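You operate a simulated robot arm through the tools that you are given. There is no shell and no other tool. Be economical: measure what you need, move in short steps, check, and stop when the job is done.

You run a simulated two-armed robot. Do the job below in one go: nothing can be reset, and whatever is moved stays where it is left.

Task
Fetch the silver coil and set it on the size card. Fetch the orange banded fitting and set it on the blue job card. Take the lug with the smallest size on its label from the top of the steel table and leave it on the middle of the mill table. Take the green banded fitting and leave it on the yellow job card. Stack the aluminium block that says "D2" from the top of the alignment table on top of the aluminium block marked "H6". Put one of the fork crowns from the front jig shelf on top of the carton of sleeves. Put the green striped angle block on top of the blue lidded tin. Any order will do. Set down upright: lug.

Only the result counts: the job must be done as asked and must still hold three seconds after the hand-in. Knocking over, shifting, dropping, spilling or breaking anything else fails it.

Robot
Two 7-joint arms with two-finger grippers on one trunk, on a base that drives. Base frame: it is fixed to the floor where the robot stands at the start and does not move with it; the origin is under the middle of the robot, x ahead of it, y to its left, z up; the surface under the hand at the start is at about z = 82. Units: cm, degrees, N and s.
The left shoulder is at the start at [6, 12.3, 94.5], the right one opposite. With the tool pointing down near the work surface each hand reaches from about 36 to 80 cm from the robot's upright axis, wherever it stands, measured 20 degrees to its own side. Places, roughly: aluminium block [-650, 200, 75]; blue job card [-25, 425, 75]; blue lidded tin [75, 200, 75]; carton of sleeves [-475, -25, 100]; fork crown (10x4x4 cm) [-380, 270, 60]; green banded fitting (7x7x5 cm) [-130, 410, 90]; green striped angle block [-375, 250, 50]; lug [-125, 375, 75]; middle of the mill table [40, 360, 110]; orange banded fitting (7x7x5 cm) [60, 220, 80]; silver coil (4x4x2 cm) [50, 10, 80]; size card [-100, 375, 75]; yellow job card [-25, 425, 75]. Payload 1.47 kg a hand.
Tool frame (each hand has its own): the origin (TCP) lies between the finger pads and is the grasp point; the fingertips stand 1.6 cm ahead of it; z points along the fingers, y is the line along which they close. Largest opening 8.7 cm; the body of the gripper starts 5.5 cm behind the TCP.
Orientation is told as [roll, pitch, yaw] about the base's x, y, z axes, in that order, counted from this pose: with the fingers straight down and closing along the base's y, the tool's x points along the base's -x, its y along +y and its z along -z.

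Tools
- The arms move only by the tool nudge_tool. It takes "left_targets", "right_targets" or both (then of equal length, played together; a hand with none holds still); each is a list that holds one entry, the list of rows, each a list of 6 numbers: the shift along the tool's x, y, z in cm, then the turn, a rotation vector about the tool's x, y, z in degrees. In form: [[[tx, ty, tz, rx, ry, rz], ...]]. A call has 1 to 10 rows; each row is the pose to reach, as a shift and turn from the pose commanded when the call began, along the tool's axes at that moment. "left_jaw" and "right_jaw" are, for a hand that has rows, the closure, from 0 (fully open) to 1 (shut), set as the call begins (left out, the last holds). Each row takes 0.2 s and may step no farther than 5 cm and 8.6 degrees from the row before; otherwise, or with a gripper value out of range, the whole call is refused. A pose out of reach is approached as far as the arm can. The call stops where the force on the tool passes 40 N (or 10 N more than at its start, if that is more) or the arm is blocked; 0.2 s more then pass. The fingers move at their own pace (about 15.3 cm/s each) and stop on an object; they squeeze with about 28 N. The grip force told is the motor's: it shows also when the fingers shut on nothing. Time passes only in rows, and 0.2 s behind the last, so rows that repeat a pose let the fingers close. It gives the time, the measured TCP pose, the force on the tool (base axes), the opening and the grip force at its end, in the units of the frame above (readings bear some noise), with the torque about the TCP (base axes, N m) and any sound that the robot's microphone picked up.
- Cameras (640 x 400 px; columns grow to the right, rows downward): "scene" is now at [9.12, 2.5, 151.09]; the picture's right is [0.31, -0.95, 0.00], its down [-0.60, -0.19, -0.77] and it looks along [0.74, 0.24, -0.63] (base axes); focal length 255 px, centre (320, 200). "left" rides on the left gripper at [7.3, -1.2, -9] in its tool frame; the picture's right is [0.16, 0.99, 0.00], its down [-0.72, 0.12, -0.68] and it looks along [-0.67, 0.11, 0.73] (tool axes); focal length 247 px, centre (320, 200). "right" rides on the right gripper at [7.3, 1.2, -9] in its tool frame; the picture's right is [-0.16, 0.99, 0.00], its down [-0.72, -0.12, -0.68] and it looks along [-0.67, -0.11, 0.73] (tool axes); focal length 247 px, centre (320, 200). There is no depth. A picture from a camera that has moved, and an enlarged one, comes with that camera's place and axes in the base frame and with its lens.
- snapshot(camera): a new picture of that camera. The clock stands still meanwhile.
- move_column(by): slides the trunk up (or, below 0, down) by that many cm; the arms and the scene camera ride with it, the base frame stays. It gives what a move gives, with no picture.
- steer(legs): drives the robot by 1 to 6 legs, each [ahead, left, turn to the left] in cm, cm and degrees, along the robot's own axes; the way and the turn of a leg run together, so that a leg with both is an arc; at most 150 cm and 180 degrees a leg. The arms and the cameras ride along, it lands a little off, and it stops where it bumps. It gives what a move gives.
- turn_head(pan, tilt): turns the head with the scene camera to pan (to the left, within 120 degrees either way) and tilt (down, from -29 to 69), counted from straight ahead of the robot. It gives what a move gives.
- close_up(camera, box): a new picture of the part [left, top, right, bottom] of that camera's present view, enlarged. The clock stands still meanwhile.
- close_job(): hands the job in; it is judged then, once.

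Go step by step. Nothing tells you exact positions but the pictures and the camera data: compare them with the known pose of the tool, close in by small moves and look again before you grip or let go. The budget is 207 turns and 194 pictures, counting those below and the enlarged ones. Unless the task says otherwise, let go and move clear before handing in.

The tools are called after ">>>" by a JSON object that holds its "op" and its "data". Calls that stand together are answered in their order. nudge_tool: Moves the arms, as the interface text tells. Its arguments: {"type":"object","properties":{"left_targets":{"type":"array","items":{"type":"array","items":{"type":"array","items":{"type":"number"}}}},"left_jaw":{"type":"number"},"right_targets":{"type":"array","items":{"type":"array","items":{"type":"array","items":{"type":"number"}}}},"right_jaw":{"type":"number"}},"required":[]} The other tools are called the same way: move_column (by) slides the trunk up or down; steer (legs) drives the base; turn_head (pan, tilt) turns the head that bears the scene camera; snapshot (camera) takes a picture; close_up (camera, box) takes an enlarged picture of a part of a camera's view; close_job () hands the job in.

At the start:

```text
t: 0.0
left_tcp_pos: [53.33, 36.02, 109.09]
left_tcp_rot: [0.0, 0.0, 0.0]
left_force: [0.4, 0.8, 0.1]
left_moment: [-0.02, 0.0, 0.0]
left_grip_width: 8.71
left_gripper_force: 0.0
right_tcp_pos: [58.58, -14.1, 109.87]
right_tcp_rot: [-0.1, 0.0, -0.1]
right_force: [0.5, 0.8, -0.6]
right_moment: [0.02, -0.01, -0.01]
right_grip_width: 8.67
right_gripper_force: 0.0
trunk travel left (down, up): [-10.0, 13.0]
robot x, y, heading: [-0.04, -0.03, 0.0]
head pan, tilt: [17.8, 39.3]
```

scene: 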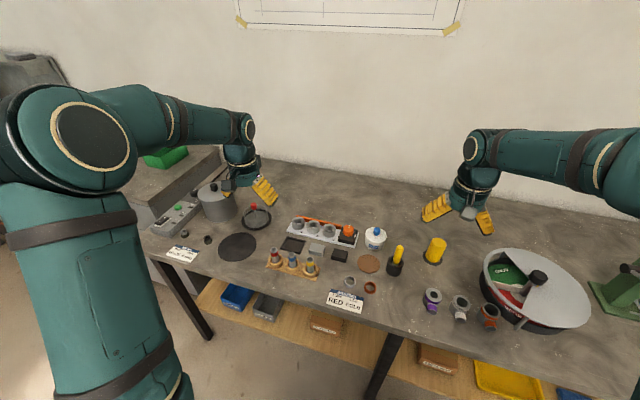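
right: 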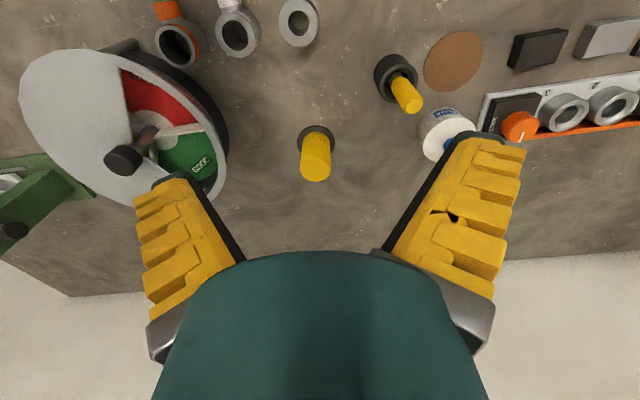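
left: 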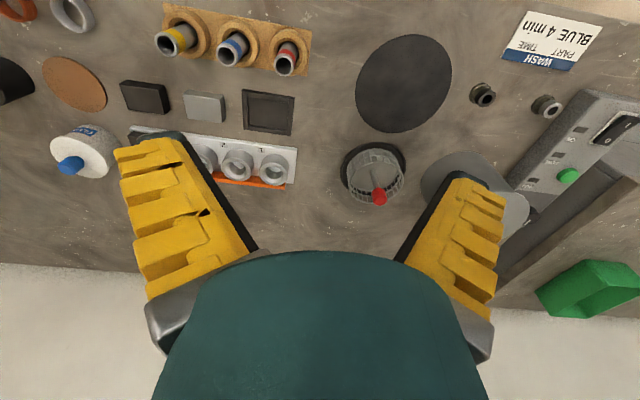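

I see the bench in front with rings, fittings and cards. The silver coil should be near [50,10,80]; I look closer there first.

>>> {"op": "close_up", "data": {"camera": "scene", "box": [240, 200, 520, 375]}}

>>> {"op": "turn_head", "data": {"pan": 90, "tilt": 15}}

>>> {"op": "snapshot", "data": {"camera": "scene"}}

```text
2.29 times, centred on (380, 288) of scene
camera zoom: at [9.12, 2.5, 151.09], right [0.31, -0.95, 0.0], down [-0.6, -0.19, -0.77], along [0.74, 0.24, -0.63], focal length 583 px, centre (183, 0)
```

zoom: 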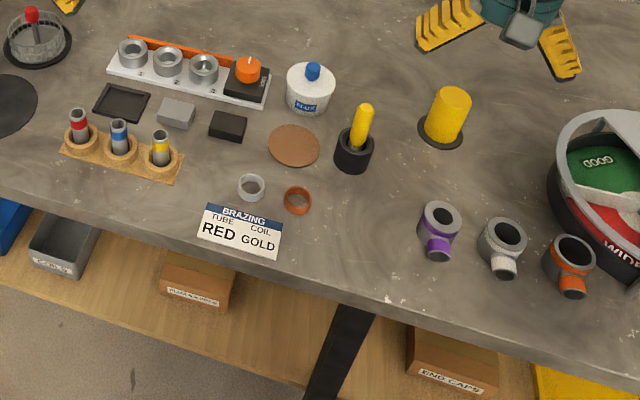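

```text
t: 1.4
left_tcp_pos: [53.29, 36.01, 109.2]
left_tcp_rot: [0.0, 0.0, 0.0]
left_force: [-0.2, 0.1, 0.0]
left_moment: [-0.03, 0.03, 0.02]
left_grip_width: 8.71
left_gripper_force: 0.1
right_tcp_pos: [58.52, -14.13, 109.82]
right_tcp_rot: [0.0, 0.0, 0.1]
right_force: [0.8, -0.2, 0.2]
right_moment: [0.0, -0.03, 0.0]
right_grip_width: 8.69
right_gripper_force: 0.1
trunk travel left (down, up): [-10.0, 13.0]
robot x, y, heading: [0.05, 0.3, -0.2]
head pan, tilt: [90.0, 15.0]
```

```text
189 pictures are left
camera scene: at [0.98, 9.23, 154.94], right [1.0, 0.0, 0.0], down [0.0, -0.26, -0.97], along [0.0, 0.97, -0.26], focal length 255 px, centre (320, 200)
```

scene: 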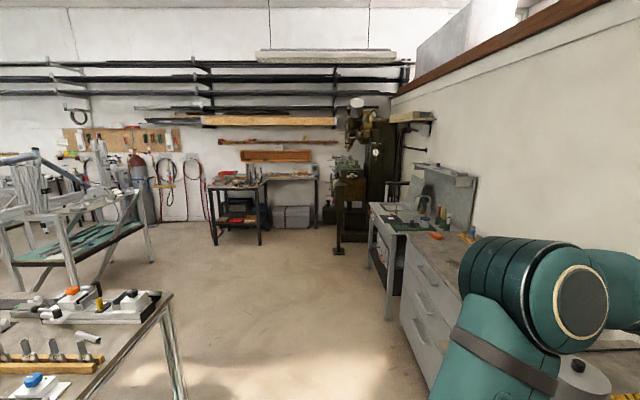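

Silver ring estimated at about [54.4, 7.8, 83]. I bring the right hand over it, high first, and look.

>>> {"op": "nudge_tool", "data": {"right_targets": [[[1, 4.5, 1, 0, 0, 0], [2, 9, 2, 0, 0, 0], [3, 13.5, 4, 0, 0, 0], [4, 18, 6, 0, 0, 0], [4, 22, 8, 0, 0, 0], [4, 22, 12, 0, 0, 0], [4, 22, 14, 0, 0, 0]]]}}

>>> {"op": "snapshot", "data": {"camera": "right"}}

```text
refused: row 3 steps farther than a row can; nothing moved
```

```text
188 pictures are left
camera right: at [51.29, -12.84, 118.77], right [0.16, 0.99, 0.0], down [0.72, -0.12, 0.68], along [0.67, -0.11, -0.73], focal length 247 px, centre (320, 200)
```

right: 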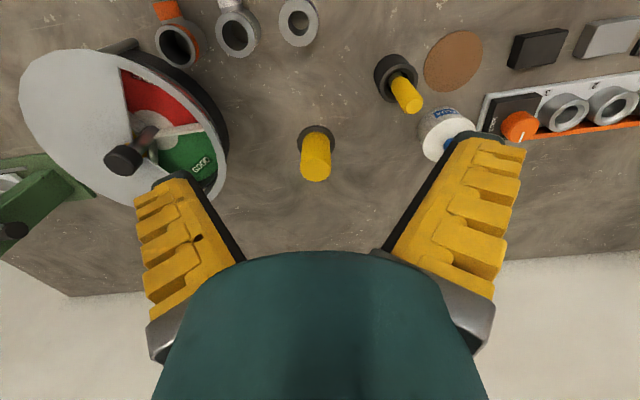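

The step was too long; I redo it with smaller steps.

>>> {"op": "nudge_tool", "data": {"right_targets": [[[0.8, 4.4, 1, 0, 0, 0], [1.6, 8.8, 2, 0, 0, 0], [2.4, 13.2, 3, 0, 0, 0], [3.2, 17.6, 4, 0, 0, 0], [4, 22, 5, 0, 0, 0], [4, 22, 9.5, 0, 0, 0], [4, 22, 14, 0, 0, 0]]]}}

>>> {"op": "snapshot", "data": {"camera": "right"}}

```text
t: 3.0
left_tcp_pos: [53.33, 36.05, 109.04]
left_tcp_rot: [0.0, 0.1, 0.0]
left_force: [-0.1, 0.0, 0.1]
left_moment: [-0.05, 0.0, 0.01]
left_grip_width: 8.71
left_gripper_force: 0.0
right_tcp_pos: [54.58, 7.99, 95.77]
right_tcp_rot: [0.0, 0.0, -0.1]
right_force: [-0.7, -0.4, 0.3]
right_moment: [-0.02, 0.07, 0.0]
right_grip_width: 8.69
right_gripper_force: 0.0
trunk travel left (down, up): [-10.0, 13.0]
robot x, y, heading: [0.03, 0.18, 0.0]
head pan, tilt: [90.0, 15.0]
```

```text
187 pictures are left
camera right: at [47.3, 9.07, 104.71], right [0.16, 0.99, 0.0], down [0.72, -0.12, 0.68], along [0.67, -0.11, -0.73], focal length 247 px, centre (320, 200)
```

right: 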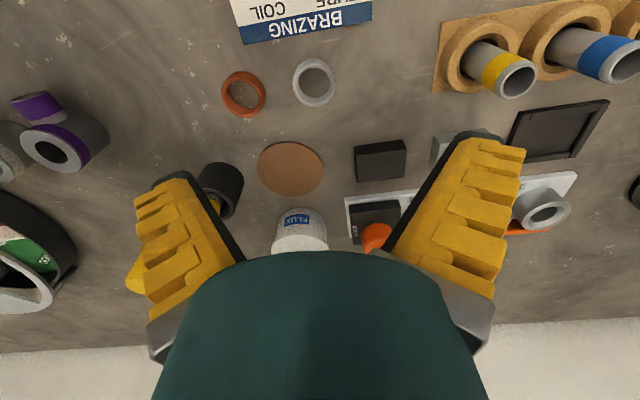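

The coil sits at about [53.9, 7.5]; its copper neighbour is close on the right, so I turn the gripper about 56° and narrow the jaws before going down.

>>> {"op": "nudge_tool", "data": {"right_targets": [[[0.2, -0.1, 0, 0, 0, 8], [0.4, -0.2, 0, 0, 0, 16], [0.7, -0.5, 0, 0, 0, 24], [0.7, -0.5, 0, 0, 0, 32], [0.7, -0.5, 0, 0, 0, 40], [0.7, -0.5, 0, 0, 0, 48], [0.7, -0.5, 1, 0, 0, 56], [0.7, -0.5, 3, 0, 0, 56], [0.7, -0.5, 4, 0, 0, 56]]], "right_jaw": 0.28}}

>>> {"op": "snapshot", "data": {"camera": "right"}}

```text
t: 5.0
left_tcp_pos: [53.3, 36.04, 109.24]
left_tcp_rot: [0.1, 0.0, 0.0]
left_force: [0.0, -0.5, 0.9]
left_moment: [-0.02, 0.0, -0.01]
left_grip_width: 8.7
left_gripper_force: 0.0
right_tcp_pos: [53.84, 7.55, 91.89]
right_tcp_rot: [0.0, 0.1, -56.1]
right_force: [0.2, 0.4, 0.0]
right_moment: [-0.04, -0.01, 0.02]
right_grip_width: 6.71
right_gripper_force: 3.2
trunk travel left (down, up): [-10.0, 13.0]
robot x, y, heading: [0.24, 0.35, -0.3]
head pan, tilt: [90.0, 15.0]
```

```text
186 pictures are left
camera right: at [50.76, 14.26, 100.89], right [0.91, 0.42, 0.0], down [0.31, -0.67, 0.68], along [0.29, -0.62, -0.73], focal length 247 px, centre (320, 200)
```

right: 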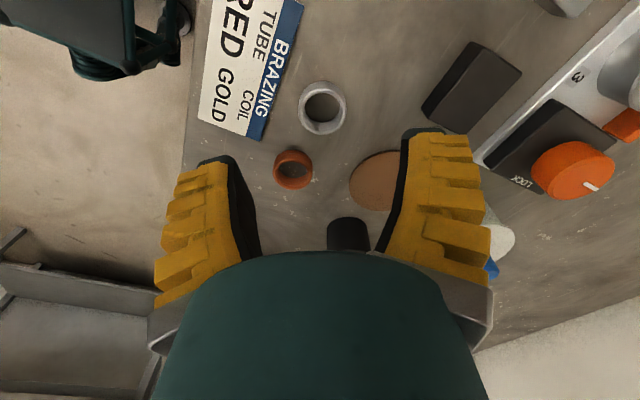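

Coil at about [54.0, 7.9], well between the fingers. I go down to z≈83.8 and close.

>>> {"op": "nudge_tool", "data": {"right_targets": [[[0.2, 0.3, 3, 0, 0, 0], [0.2, 0.3, 6, 0, 0, 0], [0.2, 0.3, 7.3, 0, 0, 0], [0.2, 0.3, 8, 0, 0, 0]]]}}

>>> {"op": "nudge_tool", "data": {"right_targets": [[[0, 0, 0, 0, 0, 0], [0, 0, 0, 0, 0, 0], [0, 0, -0.5, 0, 0, 0], [0, 0, -4, 0, 0, 0], [0, 0, -8, 0, 0, 0]]], "right_jaw": 1}}

>>> {"op": "snapshot", "data": {"camera": "right"}}

```text
t: 6.0
left_tcp_pos: [53.44, 35.99, 109.19]
left_tcp_rot: [0.0, 0.0, 0.0]
left_force: [-0.6, -0.1, -0.3]
left_moment: [0.0, 0.01, 0.0]
left_grip_width: 8.7
left_gripper_force: 0.1
right_tcp_pos: [53.92, 7.71, 84.06]
right_tcp_rot: [-0.1, 0.1, -56.0]
right_force: [-0.2, 0.5, -0.1]
right_moment: [0.01, 0.01, 0.01]
right_grip_width: 6.71
right_gripper_force: 3.5
trunk travel left (down, up): [-10.0, 13.0]
robot x, y, heading: [-0.12, -0.3, 0.1]
head pan, tilt: [90.0, 15.0]
```

```text
t: 7.2
left_tcp_pos: [53.41, 35.94, 109.24]
left_tcp_rot: [0.0, 0.0, 0.1]
left_force: [0.0, -0.2, 0.5]
left_moment: [0.06, -0.01, 0.0]
left_grip_width: 8.68
left_gripper_force: 0.1
right_tcp_pos: [54.12, 8.0, 91.84]
right_tcp_rot: [0.0, 0.0, -55.9]
right_force: [0.0, 0.2, 0.6]
right_moment: [-0.02, -0.04, 0.01]
right_grip_width: 0.03
right_gripper_force: 28.1
trunk travel left (down, up): [-10.0, 13.0]
robot x, y, heading: [-0.02, -0.14, -0.1]
head pan, tilt: [90.0, 15.0]
```

```text
185 pictures are left
camera right: at [51.04, 14.66, 100.8], right [0.91, 0.42, 0.0], down [0.31, -0.66, 0.68], along [0.29, -0.62, -0.73], focal length 247 px, centre (320, 200)
```

right: 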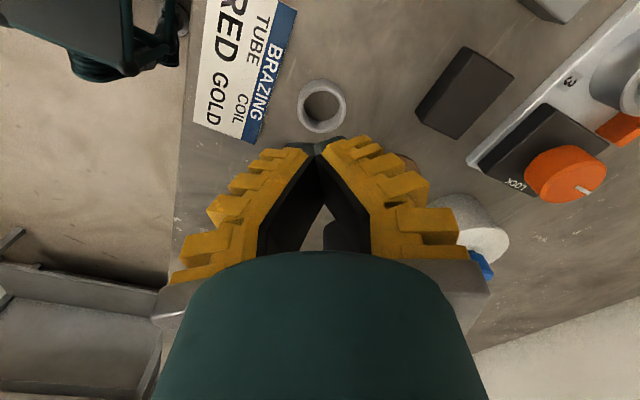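

The jaws closed on nothing; from two views the coil centre triangulates to about z 82, so it is lower than I took. I reopen and go lower, watching force.

>>> {"op": "nudge_tool", "data": {"right_targets": [[[-0.4, 0, 0, 0, 0, 0], [-0.4, 0, 0, 0, 0, 0], [-0.4, 0, 4, 0, 0, 0], [-0.4, 0, 7.5, 0, 0, 0], [-0.4, 0, 8.2, 0, 0, 0], [-0.4, 0, 8.7, 0, 0, 0], [-0.4, 0, 9.2, 0, 0, 0]]], "right_jaw": 0.28}}

>>> {"op": "snapshot", "data": {"camera": "right"}}

```text
t: 8.8
left_tcp_pos: [53.15, 35.99, 109.31]
left_tcp_rot: [0.0, -0.1, 0.0]
left_force: [0.1, -0.1, 0.4]
left_moment: [0.0, -0.02, 0.01]
left_grip_width: 8.7
left_gripper_force: 0.0
right_tcp_pos: [54.34, 7.49, 83.13]
right_tcp_rot: [0.4, -0.1, -56.0]
right_force: [8.8, -1.6, 37.3]
right_moment: [-1.07, 1.48, 0.15]
right_grip_width: 7.81
right_gripper_force: 8.5
trunk travel left (down, up): [-10.0, 13.0]
robot x, y, heading: [-0.07, -0.25, 0.2]
head pan, tilt: [90.0, 15.0]
```

```text
184 pictures are left
camera right: at [51.18, 14.26, 91.95], right [0.91, 0.42, 0.01], down [0.3, -0.67, 0.68], along [0.29, -0.62, -0.73], focal length 247 px, centre (320, 200)
```

right: 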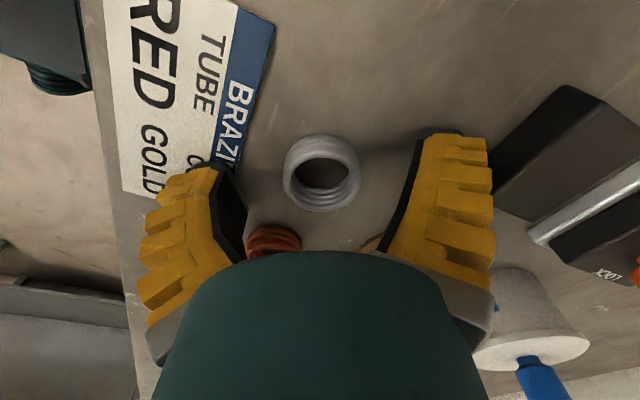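

The tips touched the bench at TCP z≈83.1, so the table top is near 81.5 and the coil about 1.2 tall. I rise a little, centre, and close.

>>> {"op": "nudge_tool", "data": {"right_targets": [[[0, 0, -0.7, 0, 0, 0], [0.35, 0, -0.55, 0, 0, 0]]]}}

>>> {"op": "nudge_tool", "data": {"right_targets": [[[0, 0, 0, 0, 0, 0], [0, 0, 0, 0, 0, 0], [0, 0, -0.5, 0, 0, 0], [0, 0, -4, 0, 0, 0], [0, 0, -8, 0, 0, 0]]], "right_jaw": 1}}

>>> {"op": "snapshot", "data": {"camera": "right"}}

```text
t: 9.4
left_tcp_pos: [53.34, 35.95, 109.3]
left_tcp_rot: [-0.1, 0.0, 0.0]
left_force: [-0.4, 0.0, -0.2]
left_moment: [-0.01, -0.03, -0.02]
left_grip_width: 8.71
left_gripper_force: 0.1
right_tcp_pos: [54.03, 7.59, 83.26]
right_tcp_rot: [0.0, 0.0, -56.0]
right_force: [8.6, -7.0, 20.1]
right_moment: [-0.56, 0.77, 0.54]
right_grip_width: 7.34
right_gripper_force: 5.5
trunk travel left (down, up): [-10.0, 13.0]
robot x, y, heading: [-0.34, -0.41, 0.3]
head pan, tilt: [90.0, 15.0]
```

```text
t: 9.8
left_tcp_pos: [53.19, 35.93, 109.39]
left_tcp_rot: [0.0, 0.0, 0.0]
left_force: [0.5, 0.2, 0.0]
left_moment: [-0.06, 0.03, -0.02]
left_grip_width: 8.69
left_gripper_force: 0.0
right_tcp_pos: [53.77, 7.5, 83.58]
right_tcp_rot: [-0.1, 0.0, -56.0]
right_force: [-12.1, -9.1, 36.5]
right_moment: [-0.16, 0.4, 0.04]
right_grip_width: 2.41
right_gripper_force: 28.0
trunk travel left (down, up): [-10.0, 13.0]
robot x, y, heading: [0.01, 0.46, 0.2]
head pan, tilt: [90.0, 15.0]
stopped in row 1 (right hand): the force on the tool passed its limit at 46 N (the readings are from after the stop); the commanded pose is now the measured one
```

```text
183 pictures are left
camera right: at [50.76, 14.31, 92.56], right [0.91, 0.42, 0.0], down [0.31, -0.66, 0.68], along [0.28, -0.62, -0.73], focal length 247 px, centre (320, 200)
```

right: 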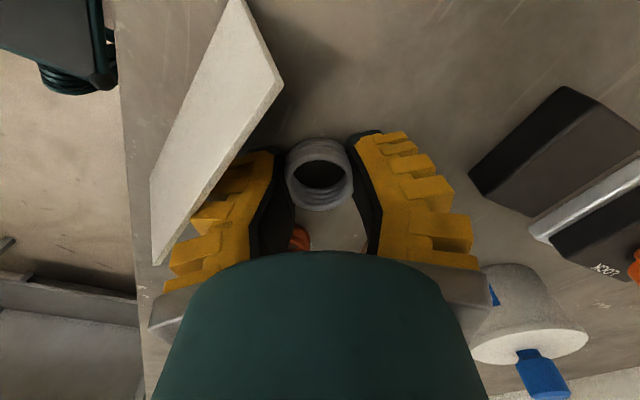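

The finger seems to have caught the brazing card and tilted it up. I look from the scene camera before moving anything.

>>> {"op": "turn_head", "data": {"pan": 5, "tilt": 52}}

>>> {"op": "close_up", "data": {"camera": "scene", "box": [200, 80, 440, 230]}}

```text
t: 11.4
left_tcp_pos: [53.05, 35.95, 109.29]
left_tcp_rot: [-0.1, -0.1, 0.1]
left_force: [-0.4, 0.1, 0.7]
left_moment: [0.0, 0.04, 0.01]
left_grip_width: 8.71
left_gripper_force: 0.0
right_tcp_pos: [53.91, 7.62, 83.52]
right_tcp_rot: [0.0, 0.0, -56.0]
right_force: [-1.0, -6.3, 43.3]
right_moment: [-0.21, 0.17, 0.13]
right_grip_width: 2.41
right_gripper_force: 28.2
trunk travel left (down, up): [-10.0, 13.0]
robot x, y, heading: [0.22, 0.05, -0.1]
head pan, tilt: [5.0, 52.0]
```

```text
2.67 times, centred on (320, 155) of scene
camera zoom: at [8.13, 0.43, 149.33], right [0.09, -1.0, 0.0], down [-0.78, -0.07, -0.62], along [0.62, 0.05, -0.79], focal length 680 px, centre (320, 320)
```

zoom: 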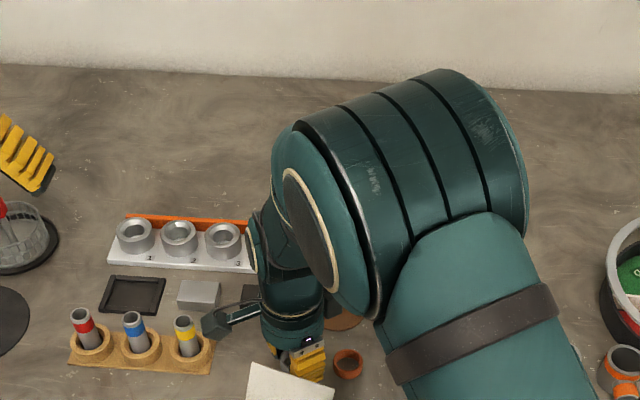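

>>> {"op": "close_up", "data": {"camera": "scene", "box": [240, 170, 400, 270]}}

```text
4.00 times, centred on (320, 220) of scene
camera zoom: at [8.13, 0.43, 149.33], right [0.09, -1.0, 0.0], down [-0.78, -0.07, -0.62], along [0.62, 0.05, -0.79], focal length 1020 px, centre (320, 120)
```

zoom: 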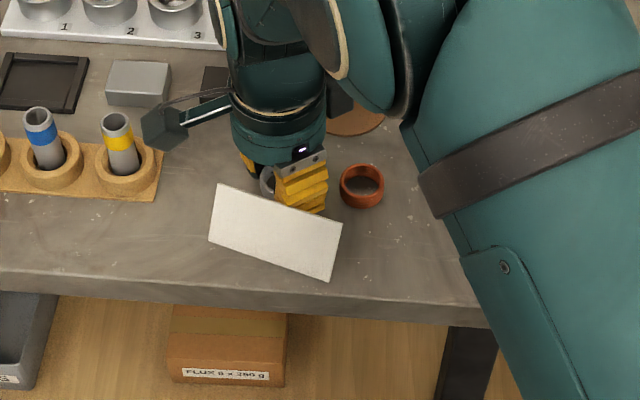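

The card was flipped by the finger and leans on it, blank side up. I'll lift the coil slowly straight up and let the card come to rest, then restore the card afterwards.

>>> {"op": "nudge_tool", "data": {"right_targets": [[[0, 0, -0.4, 0, 0, 0], [0, 0, -0.8, 0, 0, 0], [0, 0, -1.2, 0, 0, 0], [0, 0, -1.8, 0, 0, 0], [0, 0, -2.4, 0, 0, 0], [0, 0, -3.2, 0, 0, 0], [0, 0, -4, 0, 0, 0]]], "right_jaw": 1}}

>>> {"op": "close_up", "data": {"camera": "scene", "box": [240, 170, 400, 270]}}

>>> {"op": "snapshot", "data": {"camera": "right"}}

```text
t: 13.0
left_tcp_pos: [53.4, 36.04, 109.31]
left_tcp_rot: [0.0, -0.1, 0.0]
left_force: [0.1, -0.1, -0.4]
left_moment: [0.01, -0.02, 0.03]
left_grip_width: 8.68
left_gripper_force: 0.1
right_tcp_pos: [53.96, 7.73, 87.24]
right_tcp_rot: [-0.4, -0.1, -56.0]
right_force: [0.1, -0.7, 0.1]
right_moment: [0.02, 0.01, 0.02]
right_grip_width: 2.39
right_gripper_force: 28.3
trunk travel left (down, up): [-10.0, 13.0]
robot x, y, heading: [-0.17, 0.06, 0.0]
head pan, tilt: [5.0, 52.0]
```

```text
4.00 times, centred on (320, 220) of scene
camera zoom: at [8.47, 0.54, 149.3], right [0.09, -1.0, 0.0], down [-0.79, -0.07, -0.62], along [0.61, 0.05, -0.79], focal length 1020 px, centre (320, 120)
```

zoom: 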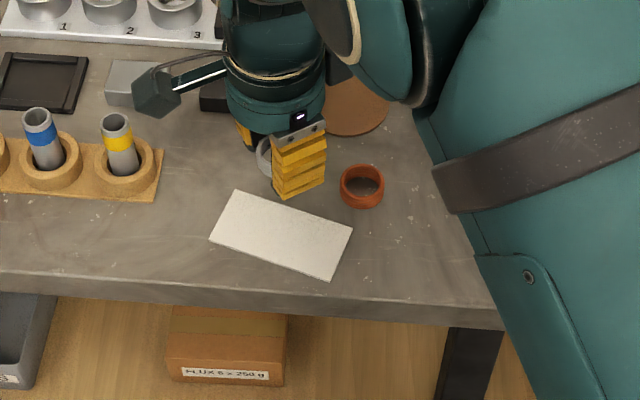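

```text
179 pictures are left
camera right: at [50.93, 14.46, 96.14], right [0.91, 0.42, -0.01], down [0.31, -0.66, 0.68], along [0.28, -0.62, -0.73], focal length 247 px, centre (320, 200)
```

right: 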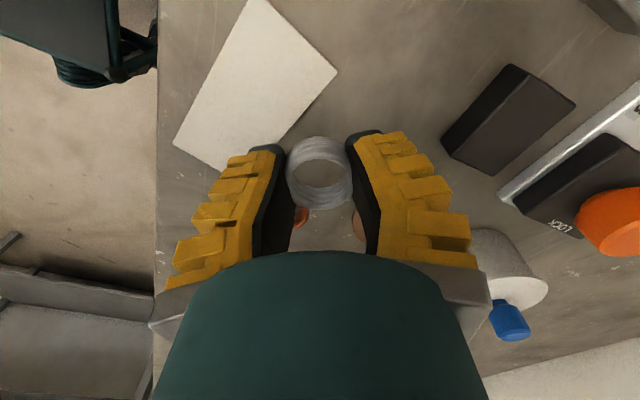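

The coil is now firmly held and the card lies flat, blank side up, near its old spot. I park the right hand up and to the right, and bring the left hand over the card to turn it back.

>>> {"op": "nudge_tool", "data": {"right_targets": [[[0, 0, -4.5, 0, 0, 0], [0, 0, -9, 0, 0, 0], [0, 0, -13.5, 0, 0, 0], [-3.7, -2.9, -16, 0, 0, 0], [-7.4, -5.8, -16, 0, 0, 0], [-11.1, -8.7, -16, 0, 0, 0], [-14.8, -11.6, -16, 0, 0, 0], [-18.5, -14.5, -16, 0, 0, 0], [-22.1, -17.3, -16, 0, 0, 0]]]}}

>>> {"op": "nudge_tool", "data": {"left_targets": [[[0.6, -4.2, 1, 0, 0, 8], [1.2, -8.4, 2, 0, 0, 16], [1.8, -12.6, 3, 0, 0, 24], [2.4, -16.8, 4, 0, 0, 32], [3, -21, 5, 0, 0, 40], [3.6, -25, 6, 0, 0, 48], [4, -28.5, 7, 0, 0, 56], [4, -28.5, 9, 0, 0, 64], [4, -28.5, 11, 0, 0, 68]]]}}

>>> {"op": "snapshot", "data": {"camera": "scene"}}

>>> {"op": "snapshot", "data": {"camera": "left"}}

```text
refused: row 4 steps farther than a row can; nothing moved
```

```text
t: 14.3
left_tcp_pos: [50.82, 14.29, 103.8]
left_tcp_rot: [0.7, -0.2, -41.7]
left_force: [-0.6, 2.2, 2.0]
left_moment: [-0.26, -0.09, 0.04]
left_grip_width: 8.7
left_gripper_force: 0.0
right_tcp_pos: [53.9, 7.01, 86.77]
right_tcp_rot: [-1.0, -0.2, -56.7]
right_force: [0.4, -1.1, -0.8]
right_moment: [0.02, -0.01, -0.01]
right_grip_width: 2.33
right_gripper_force: 28.1
trunk travel left (down, up): [-10.0, 13.0]
robot x, y, heading: [0.35, -0.29, 0.3]
head pan, tilt: [5.0, 52.0]
stopped in row 6 (left hand): the force on the tool passed its limit at 67 N (the readings are from after the stop); the commanded pose is now the measured one
```

```text
178 pictures are left
camera scene: at [8.51, 0.54, 149.3], right [0.09, -1.0, 0.0], down [-0.79, -0.07, -0.62], along [0.61, 0.05, -0.79], focal length 255 px, centre (320, 200)
```

scene: 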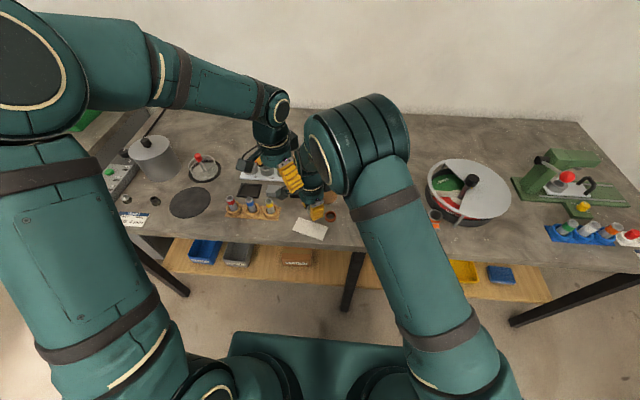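

```text
177 pictures are left
camera left: at [44.67, 18.45, 112.76], right [0.54, 0.84, 0.01], down [0.61, -0.4, 0.68], along [0.58, -0.36, -0.73], focal length 247 px, centre (320, 200)
```

left: 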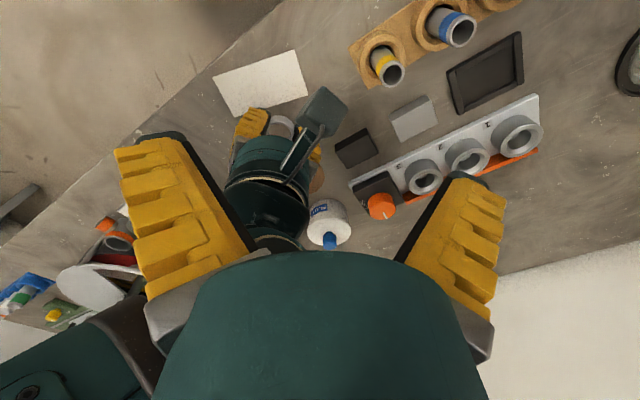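

The two wrists bumped because the right move was refused. I back the left hand off first.

>>> {"op": "nudge_tool", "data": {"left_targets": [[[2.6, 2.9, -1, 0, 0, 0], [5.2, 5.8, -2, 0, 0, 0], [7.8, 8.7, -3, 0, 0, 0], [10.4, 11.6, -4, 0, 0, 0]]]}}

```text
t: 15.3
left_tcp_pos: [50.69, 30.37, 107.57]
left_tcp_rot: [0.6, -0.1, -41.8]
left_force: [0.8, 0.7, -0.1]
left_moment: [-0.03, 0.04, 0.0]
left_grip_width: 8.69
left_gripper_force: 0.0
right_tcp_pos: [53.85, 7.04, 86.75]
right_tcp_rot: [-0.9, -0.1, -56.7]
right_force: [0.0, 0.5, 0.4]
right_moment: [0.01, 0.01, 0.0]
right_grip_width: 2.35
right_gripper_force: 28.4
trunk travel left (down, up): [-10.0, 13.0]
robot x, y, heading: [-0.05, -0.26, -0.0]
head pan, tilt: [5.0, 52.0]
```

Clear. Now the right hand goes up and then to the right.

>>> {"op": "nudge_tool", "data": {"right_targets": [[[0, 0, -4.5, 0, 0, 0], [0, 0, -9, 0, 0, 0], [0, 0, -13.5, 0, 0, 0], [-3, -2.4, -16, 0, 0, 0], [-6.7, -5.3, -16, 0, 0, 0], [-10.4, -8.2, -16, 0, 0, 0], [-14.1, -11.1, -16, 0, 0, 0], [-17.8, -14, -16, 0, 0, 0], [-21.5, -16.9, -16, 0, 0, 0]]]}}

>>> {"op": "close_up", "data": {"camera": "scene", "box": [240, 170, 400, 270]}}

```text
t: 17.3
left_tcp_pos: [50.54, 30.17, 107.55]
left_tcp_rot: [0.7, -0.3, -41.7]
left_force: [-0.6, -0.3, -0.3]
left_moment: [0.04, -0.01, 0.03]
left_grip_width: 8.7
left_gripper_force: 0.0
right_tcp_pos: [52.06, -20.22, 103.0]
right_tcp_rot: [-0.9, 0.0, -56.7]
right_force: [-0.4, -0.2, -0.5]
right_moment: [0.0, -0.01, -0.01]
right_grip_width: 2.35
right_gripper_force: 27.9
trunk travel left (down, up): [-10.0, 13.0]
robot x, y, heading: [-0.1, 0.08, -0.2]
head pan, tilt: [5.0, 52.0]
```

```text
4.00 times, centred on (320, 220) of scene
camera zoom: at [8.48, 0.42, 149.3], right [0.09, -1.0, 0.0], down [-0.79, -0.07, -0.62], along [0.61, 0.05, -0.79], focal length 1020 px, centre (320, 120)
```

zoom: 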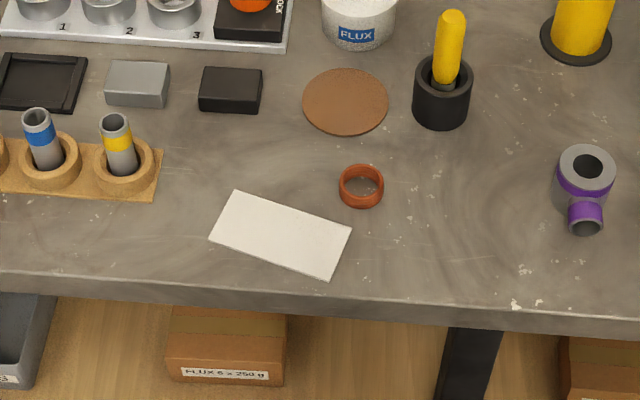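

The card lies at about centre [49.2, 6.7], turned ~16°, against an original [48.8, 7.7]. Plan: with the left fingers push it over the front edge a little, pinch it, flip it back and slide it home. First, left hand over the far side of the card.

>>> {"op": "nudge_tool", "data": {"left_targets": [[[-2.7, -2, 1.5, 0, 0, -6], [-5.4, -4, 3, 0, 0, -12], [-8.2, -6, 4.5, 0, 0, -18], [-10.9, -8, 6, 0, 0, -24], [-13.6, -10, 7.5, 0, 0, -30], [-16.4, -12, 9, 0, 0, -36], [-19.1, -14, 11, 0, 0, -41.7], [-19.1, -14, 14, 0, 0, -41.7]]], "left_jaw": 0.37}}

>>> {"op": "snapshot", "data": {"camera": "left"}}

```text
t: 19.1
left_tcp_pos: [55.45, 6.77, 93.82]
left_tcp_rot: [0.3, -0.5, 0.1]
left_force: [0.1, 0.5, 1.4]
left_moment: [-0.03, -0.04, 0.02]
left_grip_width: 5.97
left_gripper_force: 2.9
right_tcp_pos: [51.95, -20.11, 103.05]
right_tcp_rot: [-1.1, -0.1, -56.7]
right_force: [0.3, 0.7, -0.5]
right_moment: [-0.01, 0.01, 0.01]
right_grip_width: 2.29
right_gripper_force: 28.0
trunk travel left (down, up): [-10.0, 13.0]
robot x, y, heading: [0.07, 0.09, -0.0]
head pan, tilt: [5.0, 52.0]
```

```text
175 pictures are left
camera left: at [48.34, 5.75, 102.75], right [-0.16, 0.99, 0.0], down [0.72, 0.11, 0.69], along [0.68, 0.11, -0.73], focal length 247 px, centre (320, 200)
```

left: 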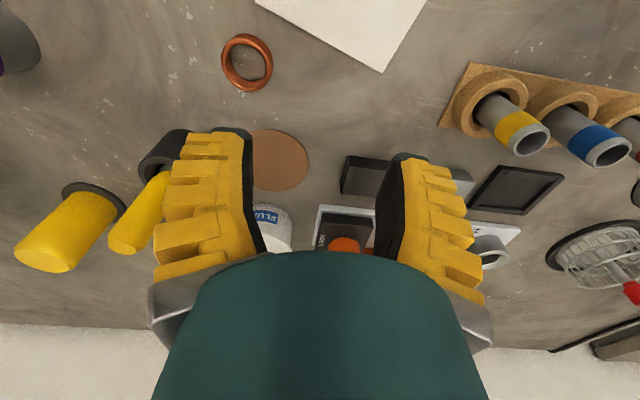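

The card's far corner is near [53.3, 11.2]; copper ring edge at y≈3.1. I narrow the jaws, shift a bit left, and descend behind the card.

>>> {"op": "nudge_tool", "data": {"left_targets": [[[-0.5, 0.5, 0, 0, 0, 0], [-0.5, 0.5, 4, 0, 0, 0], [-0.5, 0.5, 8, 0, 0, 0], [-0.5, 0.5, 9.5, 0, 0, 0], [-0.5, 0.5, 10.4, 0, 0, 0]]], "left_jaw": 0.48}}

>>> {"op": "snapshot", "data": {"camera": "left"}}

```text
t: 20.3
left_tcp_pos: [56.26, 7.56, 83.61]
left_tcp_rot: [0.3, -1.0, 0.2]
left_force: [-0.3, 9.8, 28.5]
left_moment: [-1.51, 0.38, -0.13]
left_grip_width: 5.08
left_gripper_force: 7.3
right_tcp_pos: [51.87, -20.01, 103.11]
right_tcp_rot: [-1.0, -0.2, -56.6]
right_force: [1.0, -0.6, -0.1]
right_moment: [0.01, 0.01, 0.01]
right_grip_width: 2.3
right_gripper_force: 27.0
trunk travel left (down, up): [-10.0, 13.0]
robot x, y, heading: [-0.04, 0.16, -0.1]
head pan, tilt: [5.0, 52.0]
```

```text
174 pictures are left
camera left: at [49.05, 6.5, 92.47], right [-0.16, 0.99, 0.0], down [0.71, 0.11, 0.69], along [0.68, 0.11, -0.72], focal length 247 px, centre (320, 200)
```

left: 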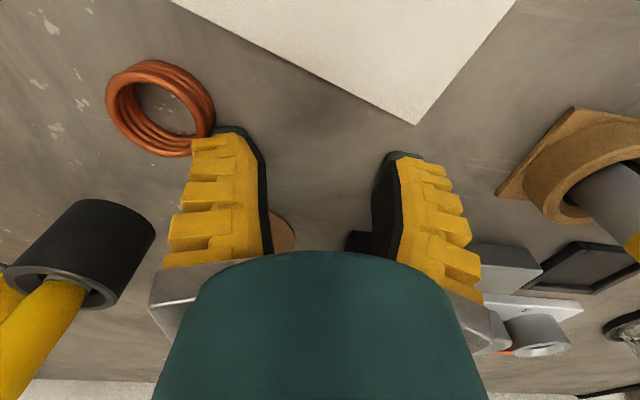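

There is an unexpected 28 N on one finger; I check from the scene camera.

>>> {"op": "close_up", "data": {"camera": "scene", "box": [240, 170, 400, 270]}}

```text
4.00 times, centred on (320, 220) of scene
camera zoom: at [8.26, 0.64, 149.35], right [0.09, -1.0, 0.0], down [-0.78, -0.07, -0.62], along [0.61, 0.05, -0.79], focal length 1020 px, centre (320, 120)
```

zoom: 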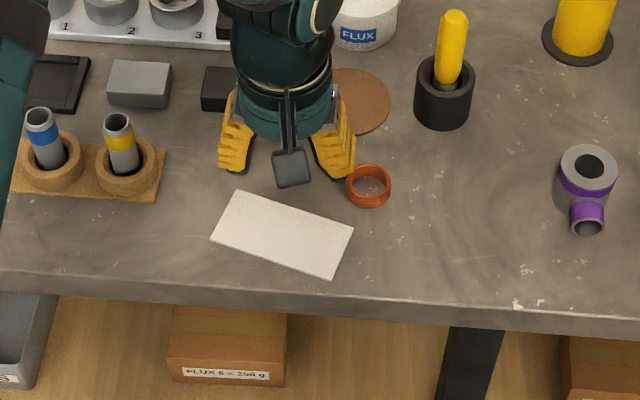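

The right finger brushes the copper ring (moved perhaps 3–4 mm). I lift, shift left and narrow the jaws, then come down again clear of it.

>>> {"op": "nudge_tool", "data": {"left_targets": [[[0, 0, -1.5, 0, 0, 0], [0, 1, -1.5, 0, 0, 0], [0, 1, -1.5, 0, 0, 0]]], "left_jaw": 0.6}}

>>> {"op": "nudge_tool", "data": {"left_targets": [[[0, 0, 1, 0, 0, 0], [0, 0, 1.5, 0, 0, 0], [0, 0, 1.8, 0, 0, 0]]]}}

>>> {"op": "close_up", "data": {"camera": "scene", "box": [240, 170, 400, 270]}}

```text
t: 21.1
left_tcp_pos: [56.48, 8.3, 84.8]
left_tcp_rot: [0.4, -0.5, -0.1]
left_force: [0.8, 0.1, -0.1]
left_moment: [-0.03, -0.02, 0.01]
left_grip_width: 4.05
left_gripper_force: 4.9
right_tcp_pos: [52.04, -20.17, 103.04]
right_tcp_rot: [-0.9, 0.0, -56.6]
right_force: [-1.2, 0.1, 0.0]
right_moment: [0.02, 0.01, 0.0]
right_grip_width: 2.31
right_gripper_force: 27.9
trunk travel left (down, up): [-10.0, 13.0]
robot x, y, heading: [0.07, 0.23, 0.0]
head pan, tilt: [5.0, 52.0]
```

```text
t: 22.0
left_tcp_pos: [56.54, 8.32, 83.36]
left_tcp_rot: [0.2, -0.8, -0.1]
left_force: [-6.1, -0.4, 10.6]
left_moment: [-0.01, 0.17, 0.0]
left_grip_width: 0.01
left_gripper_force: 28.9
right_tcp_pos: [52.0, -20.1, 103.07]
right_tcp_rot: [-0.9, 0.0, -56.6]
right_force: [0.4, 0.0, 0.3]
right_moment: [0.02, 0.03, 0.0]
right_grip_width: 2.27
right_gripper_force: 28.3
trunk travel left (down, up): [-10.0, 13.0]
robot x, y, heading: [-0.09, -0.26, -0.1]
head pan, tilt: [5.0, 52.0]
stopped in row 3 (left hand): the force on the tool passed its limit at 45 N (the readings are from after the stop); the commanded pose is now the measured one
```

```text
4.00 times, centred on (320, 220) of scene
camera zoom: at [8.45, 0.53, 149.29], right [0.09, -1.0, 0.0], down [-0.79, -0.07, -0.62], along [0.61, 0.05, -0.79], focal length 1020 px, centre (320, 120)
```

zoom: 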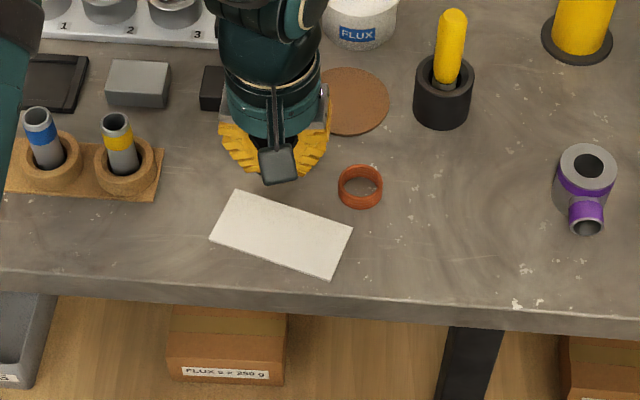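

The copper ring has settled back exactly where it was. Fingers are now closed just on the table behind the card; I push gently toward the robot and check.

>>> {"op": "nudge_tool", "data": {"left_targets": [[[0, 0, -0.12, 0, 0, 0], [1, 0, -0.12, 0, 0, 0], [2, 0, -0.12, 0, 0, 0], [3, 0, -0.12, 0, 0, 0], [4, 0, -0.12, 0, 0, 0], [4.7, 0, -0.12, 0, 0, 0]]], "left_jaw": 1}}

>>> {"op": "close_up", "data": {"camera": "scene", "box": [240, 170, 400, 270]}}

```text
t: 23.4
left_tcp_pos: [51.94, 8.45, 83.52]
left_tcp_rot: [0.2, -1.1, 0.0]
left_force: [6.6, 0.9, 7.8]
left_moment: [0.09, -0.01, -0.08]
left_grip_width: 0.01
left_gripper_force: 28.1
right_tcp_pos: [52.02, -20.14, 103.03]
right_tcp_rot: [-0.9, -0.1, -56.6]
right_force: [0.7, -0.7, -1.6]
right_moment: [-0.03, -0.01, 0.01]
right_grip_width: 2.27
right_gripper_force: 28.2
trunk travel left (down, up): [-10.0, 13.0]
robot x, y, heading: [0.01, -0.15, 0.1]
head pan, tilt: [5.0, 52.0]
```

```text
4.00 times, centred on (320, 220) of scene
camera zoom: at [8.46, 0.53, 149.3], right [0.09, -1.0, 0.0], down [-0.79, -0.07, -0.62], along [0.61, 0.05, -0.79], focal length 1020 px, centre (320, 120)
```

zoom: 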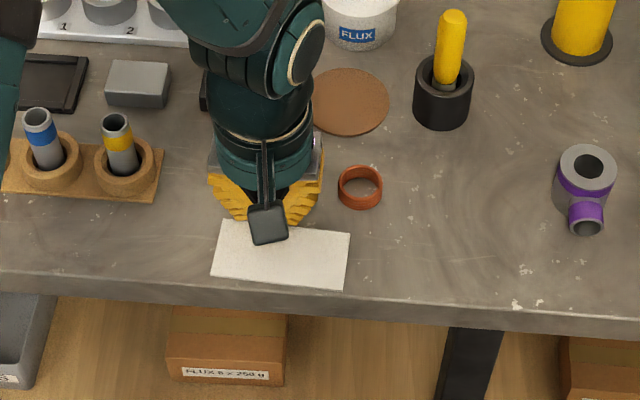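

The card is now square with the edge. I shift the finger to its middle and push about 1.6 cm more to make an overhang.

>>> {"op": "nudge_tool", "data": {"left_targets": [[[-0.4, 0, -0.05, 0, 0, 0], [-0.4, -1.5, -0.05, 0, 0, 0], [0.5, -1.5, -0.05, 0, 0, 0], [1.2, -1.5, -0.05, 0, 0, 0], [1.8, -1.5, -0.05, 0, 0, 0]]]}}

>>> {"op": "close_up", "data": {"camera": "scene", "box": [240, 170, 400, 270]}}

```text
t: 24.6
left_tcp_pos: [50.24, 6.88, 83.3]
left_tcp_rot: [0.1, -1.0, -0.1]
left_force: [17.0, 2.4, 20.8]
left_moment: [-0.04, -0.73, 0.03]
left_grip_width: 0.02
left_gripper_force: 28.5
right_tcp_pos: [52.04, -20.19, 103.04]
right_tcp_rot: [-0.9, -0.1, -56.7]
right_force: [0.8, -0.6, -0.5]
right_moment: [0.01, -0.02, -0.01]
right_grip_width: 2.27
right_gripper_force: 27.7
trunk travel left (down, up): [-10.0, 13.0]
robot x, y, heading: [0.02, -0.17, -0.1]
head pan, tilt: [5.0, 52.0]
```

```text
4.00 times, centred on (320, 220) of scene
camera zoom: at [8.48, 0.51, 149.31], right [0.09, -1.0, 0.0], down [-0.79, -0.07, -0.62], along [0.61, 0.05, -0.79], focal length 1020 px, centre (320, 120)
```

zoom: 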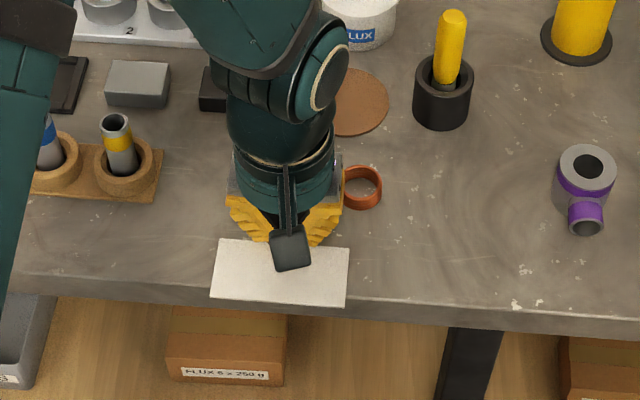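

The card now overhangs the front edge by about 1.5 cm. I lift the left hand and back the robot away to pinch it horizontally.

>>> {"op": "nudge_tool", "data": {"left_targets": [[[-0.5, 0, -0.5, 0, 0, 0], [-0.8, 0, -4, 0, 0, 0], [-0.8, 0, -8.5, 0, 0, 0], [-0.8, 0, -13, 0, 0, 0], [-0.8, 0, -16, 0, 0, 0]]]}}

>>> {"op": "steer", "data": {"legs": [[-23, 0, 0]]}}

>>> {"op": "nudge_tool", "data": {"left_targets": [[[0, 0, 0, -4.85, -4.85, 4.85], [0, 0, 0, -9.7, -9.7, 9.7], [0, 0, 0, -14.55, -14.55, 14.55], [0, 0, 0, -19.4, -19.4, 19.4], [0, 0, 0, -24.25, -24.25, 24.25], [0, 0, 0, -29.1, -29.1, 29.1], [0, 0, 0, -33.95, -33.95, 33.95], [0, 0, 0, -38.8, -38.8, 38.8], [0, 0, 0, -43.65, -43.65, 43.65], [0, 0, 0, -48.5, -48.5, 48.5]]], "left_jaw": 0.55}}

>>> {"op": "nudge_tool", "data": {"left_targets": [[[0, 0, 0, -4.85, -4.85, 4.85], [0, 0, 0, -9.7, -9.7, 9.7], [0, 0, 0, -14.55, -14.55, 14.55], [0, 0, 0, -19.4, -19.4, 19.4], [0, 0, 0, -20.8, -20.8, 20.8]]]}}

>>> {"op": "snapshot", "data": {"camera": "scene"}}

```text
t: 25.8
left_tcp_pos: [50.46, 6.8, 99.35]
left_tcp_rot: [0.4, -0.8, 0.0]
left_force: [-0.1, 0.0, -0.1]
left_moment: [0.01, -0.01, 0.0]
left_grip_width: 0.0
left_gripper_force: 28.5
right_tcp_pos: [51.86, -20.19, 103.08]
right_tcp_rot: [-1.0, -0.2, -56.5]
right_force: [-0.1, 0.3, 0.0]
right_moment: [0.02, 0.0, 0.0]
right_grip_width: 2.24
right_gripper_force: 27.7
trunk travel left (down, up): [-10.0, 13.0]
robot x, y, heading: [-0.0, 0.12, 0.1]
head pan, tilt: [5.0, 52.0]
```

```text
t: 27.5
left_tcp_pos: [28.13, 6.9, 99.3]
left_tcp_rot: [0.2, -0.9, 0.1]
left_force: [-0.7, 0.0, -0.5]
left_moment: [0.02, 0.01, 0.03]
left_grip_width: 0.02
left_gripper_force: 28.5
right_tcp_pos: [29.56, -20.09, 103.03]
right_tcp_rot: [-0.9, -0.2, -56.4]
right_force: [-0.1, -0.5, -0.9]
right_moment: [-0.03, -0.03, -0.03]
right_grip_width: 2.24
right_gripper_force: 28.0
trunk travel left (down, up): [-10.0, 13.0]
robot x, y, heading: [-22.48, 0.07, 0.2]
head pan, tilt: [5.0, 52.0]
```

```text
t: 29.4
left_tcp_pos: [28.48, 5.93, 102.21]
left_tcp_rot: [43.9, -30.5, -47.5]
left_force: [-0.2, -0.8, 0.1]
left_moment: [0.02, -0.01, 0.03]
left_grip_width: 4.48
left_gripper_force: 4.0
right_tcp_pos: [29.81, -20.58, 103.18]
right_tcp_rot: [-0.6, 0.0, -57.0]
right_force: [-0.6, -0.2, 0.1]
right_moment: [-0.01, 0.02, -0.02]
right_grip_width: 2.24
right_gripper_force: 27.6
trunk travel left (down, up): [-10.0, 13.0]
robot x, y, heading: [-22.17, -0.01, 0.3]
head pan, tilt: [5.0, 52.0]
stopped in row 9 (left hand): the arm was blocked; the commanded pose is now the measured one
```

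```text
t: 30.0
left_tcp_pos: [28.86, 6.48, 103.94]
left_tcp_rot: [46.4, -39.3, -50.4]
left_force: [-0.3, 0.5, 0.2]
left_moment: [0.02, -0.02, 0.01]
left_grip_width: 4.5
left_gripper_force: 4.4
right_tcp_pos: [29.57, -20.55, 103.15]
right_tcp_rot: [-0.7, -0.1, -57.0]
right_force: [-0.5, -0.1, -1.6]
right_moment: [0.0, -0.04, 0.0]
right_grip_width: 2.23
right_gripper_force: 28.0
trunk travel left (down, up): [-10.0, 13.0]
robot x, y, heading: [-22.51, 0.39, 0.2]
head pan, tilt: [5.0, 52.0]
stopped in row 2 (left hand): the arm was blocked; the commanded pose is now the measured one
```

```text
169 pictures are left
camera scene: at [-13.86, 0.53, 149.3], right [0.09, -1.0, 0.0], down [-0.79, -0.07, -0.62], along [0.61, 0.06, -0.79], focal length 255 px, centre (320, 200)
```

scene: 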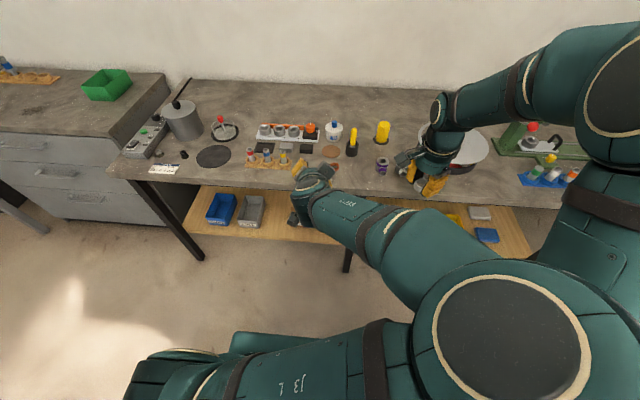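

The arm is blocked on that combined turn. I turn back and will try a pure pitch instead.

>>> {"op": "nudge_tool", "data": {"left_targets": [[[0, 0, 0, 4.85, 4.85, -4.85], [0, 0, 0, 9.7, 9.7, -9.7], [0, 0, 0, 14.55, 14.55, -14.55], [0, 0, 0, 19.4, 19.4, -19.4], [0, 0, 0, 24.25, 24.25, -24.25], [0, 0, 0, 29.1, 29.1, -29.1], [0, 0, 0, 33.95, 33.95, -33.95], [0, 0, 0, 38.8, 38.8, -38.8], [0, 0, 0, 43.65, 43.65, -43.65], [0, 0, 0, 46.5, 46.5, -46.5]]]}}

```text
t: 32.2
left_tcp_pos: [28.75, 6.25, 103.98]
left_tcp_rot: [-26.4, 0.5, 4.1]
left_force: [0.1, 0.8, 0.1]
left_moment: [-0.02, -0.01, -0.02]
left_grip_width: 4.49
left_gripper_force: 4.3
right_tcp_pos: [29.86, -20.47, 103.2]
right_tcp_rot: [-0.6, -0.1, -56.9]
right_force: [0.7, -0.3, -0.3]
right_moment: [0.0, 0.0, 0.01]
right_grip_width: 2.21
right_gripper_force: 28.2
trunk travel left (down, up): [-10.0, 13.0]
robot x, y, heading: [-22.42, 0.08, 0.0]
head pan, tilt: [5.0, 52.0]
```

>>> {"op": "nudge_tool", "data": {"left_targets": [[[0, 0, 0, -8, 0, 0], [0, 0, 0, -16, 0, 0], [0, 0, 0, -24, 0, 0], [0, 0, 0, -26.4, 0, 4]]]}}

>>> {"op": "nudge_tool", "data": {"left_targets": [[[-1, 2, 0, 0, -8, 0], [-2, 4, 0, 0, -16, 0], [-3, 6, 0, 0, -24, 0], [-4, 8, 0, 0, -32, 0], [-5, 10, 0, 0, -40, 0], [-6, 12, 0, 0, -48, 0], [-7, 14, 0, 0, -56, 0], [-8, 16, 0, 0, -64, 0], [-8, 16, 0, 0, -72, 0], [-8, 16, 0, 0, -80, 0]]]}}

```text
t: 33.2
left_tcp_pos: [28.81, 6.41, 103.96]
left_tcp_rot: [0.3, -0.5, 0.4]
left_force: [0.4, 0.1, -0.2]
left_moment: [0.03, 0.02, -0.02]
left_grip_width: 4.5
left_gripper_force: 4.6
right_tcp_pos: [29.74, -20.41, 103.19]
right_tcp_rot: [-0.6, 0.0, -56.9]
right_force: [-0.7, -0.6, 0.1]
right_moment: [-0.01, 0.0, 0.0]
right_grip_width: 2.21
right_gripper_force: 27.9
trunk travel left (down, up): [-10.0, 13.0]
robot x, y, heading: [-22.43, -0.33, 0.1]
head pan, tilt: [5.0, 52.0]
```

```text
t: 35.4
left_tcp_pos: [36.77, 22.45, 104.15]
left_tcp_rot: [1.0, -80.7, -0.8]
left_force: [0.0, 0.1, 0.3]
left_moment: [-0.02, 0.02, 0.01]
left_grip_width: 4.49
left_gripper_force: 4.2
right_tcp_pos: [29.78, -20.37, 103.12]
right_tcp_rot: [-0.6, -0.1, -56.9]
right_force: [0.9, -0.1, -0.6]
right_moment: [-0.01, 0.04, 0.0]
right_grip_width: 2.22
right_gripper_force: 27.9
trunk travel left (down, up): [-10.0, 13.0]
robot x, y, heading: [-22.37, -0.18, 0.0]
head pan, tilt: [5.0, 52.0]
```

Pitching works out here. Now I roll the hand about its own axis.

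>>> {"op": "nudge_tool", "data": {"left_targets": [[[0, 0, 0, 0, -8, 0], [0, 0, 0, 0, -9.3, 0]]]}}

>>> {"op": "nudge_tool", "data": {"left_targets": [[[0, 0, 0, 0, 0, 8.5], [0, 0, 0, 0, 0, 17], [0, 0, 0, 0, 0, 25.5], [0, 0, 0, 0, 0, 34], [0, 0, 0, 0, 0, 42.5], [0, 0, 0, 0, 0, 51], [0, 0, 0, 0, 0, 59.5], [0, 0, 0, 0, 0, 68], [0, 0, 0, 0, 0, 76.5], [0, 0, 0, 0, 0, 85]]]}}

>>> {"op": "snapshot", "data": {"camera": "scene"}}

```text
t: 36.0
left_tcp_pos: [36.62, 22.45, 104.13]
left_tcp_rot: [59.6, -89.8, -59.2]
left_force: [0.4, 0.3, -0.1]
left_moment: [0.01, 0.04, 0.01]
left_grip_width: 4.51
left_gripper_force: 4.5
right_tcp_pos: [29.61, -20.47, 103.19]
right_tcp_rot: [-0.6, -0.1, -56.9]
right_force: [-0.3, 0.7, 0.3]
right_moment: [-0.01, -0.02, 0.0]
right_grip_width: 2.2
right_gripper_force: 28.1
trunk travel left (down, up): [-10.0, 13.0]
robot x, y, heading: [-22.73, -0.08, 0.3]
head pan, tilt: [5.0, 52.0]
```

```text
t: 38.2
left_tcp_pos: [36.67, 22.5, 104.1]
left_tcp_rot: [89.8, -4.7, -89.7]
left_force: [-0.4, 0.0, -0.2]
left_moment: [-0.03, 0.01, -0.02]
left_grip_width: 4.5
left_gripper_force: 4.2
right_tcp_pos: [29.79, -20.43, 103.12]
right_tcp_rot: [-0.6, -0.1, -57.0]
right_force: [-0.8, 1.5, 0.1]
right_moment: [-0.02, 0.02, -0.01]
right_grip_width: 2.22
right_gripper_force: 27.6
trunk travel left (down, up): [-10.0, 13.0]
robot x, y, heading: [-22.31, -0.18, -0.1]
head pan, tilt: [5.0, 52.0]
```

```text
168 pictures are left
camera scene: at [-13.89, 0.52, 149.3], right [0.09, -1.0, 0.0], down [-0.78, -0.07, -0.62], along [0.61, 0.06, -0.79], focal length 255 px, centre (320, 200)
```

scene: 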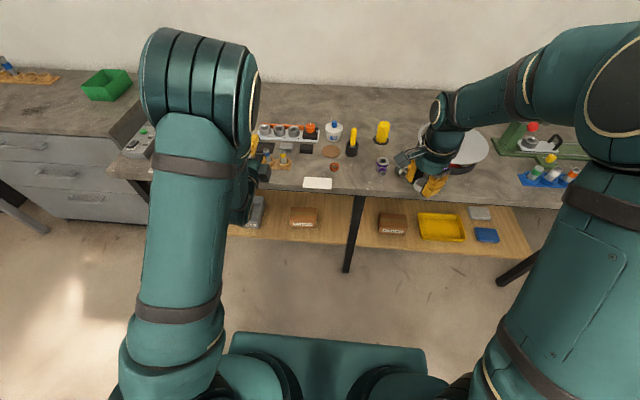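

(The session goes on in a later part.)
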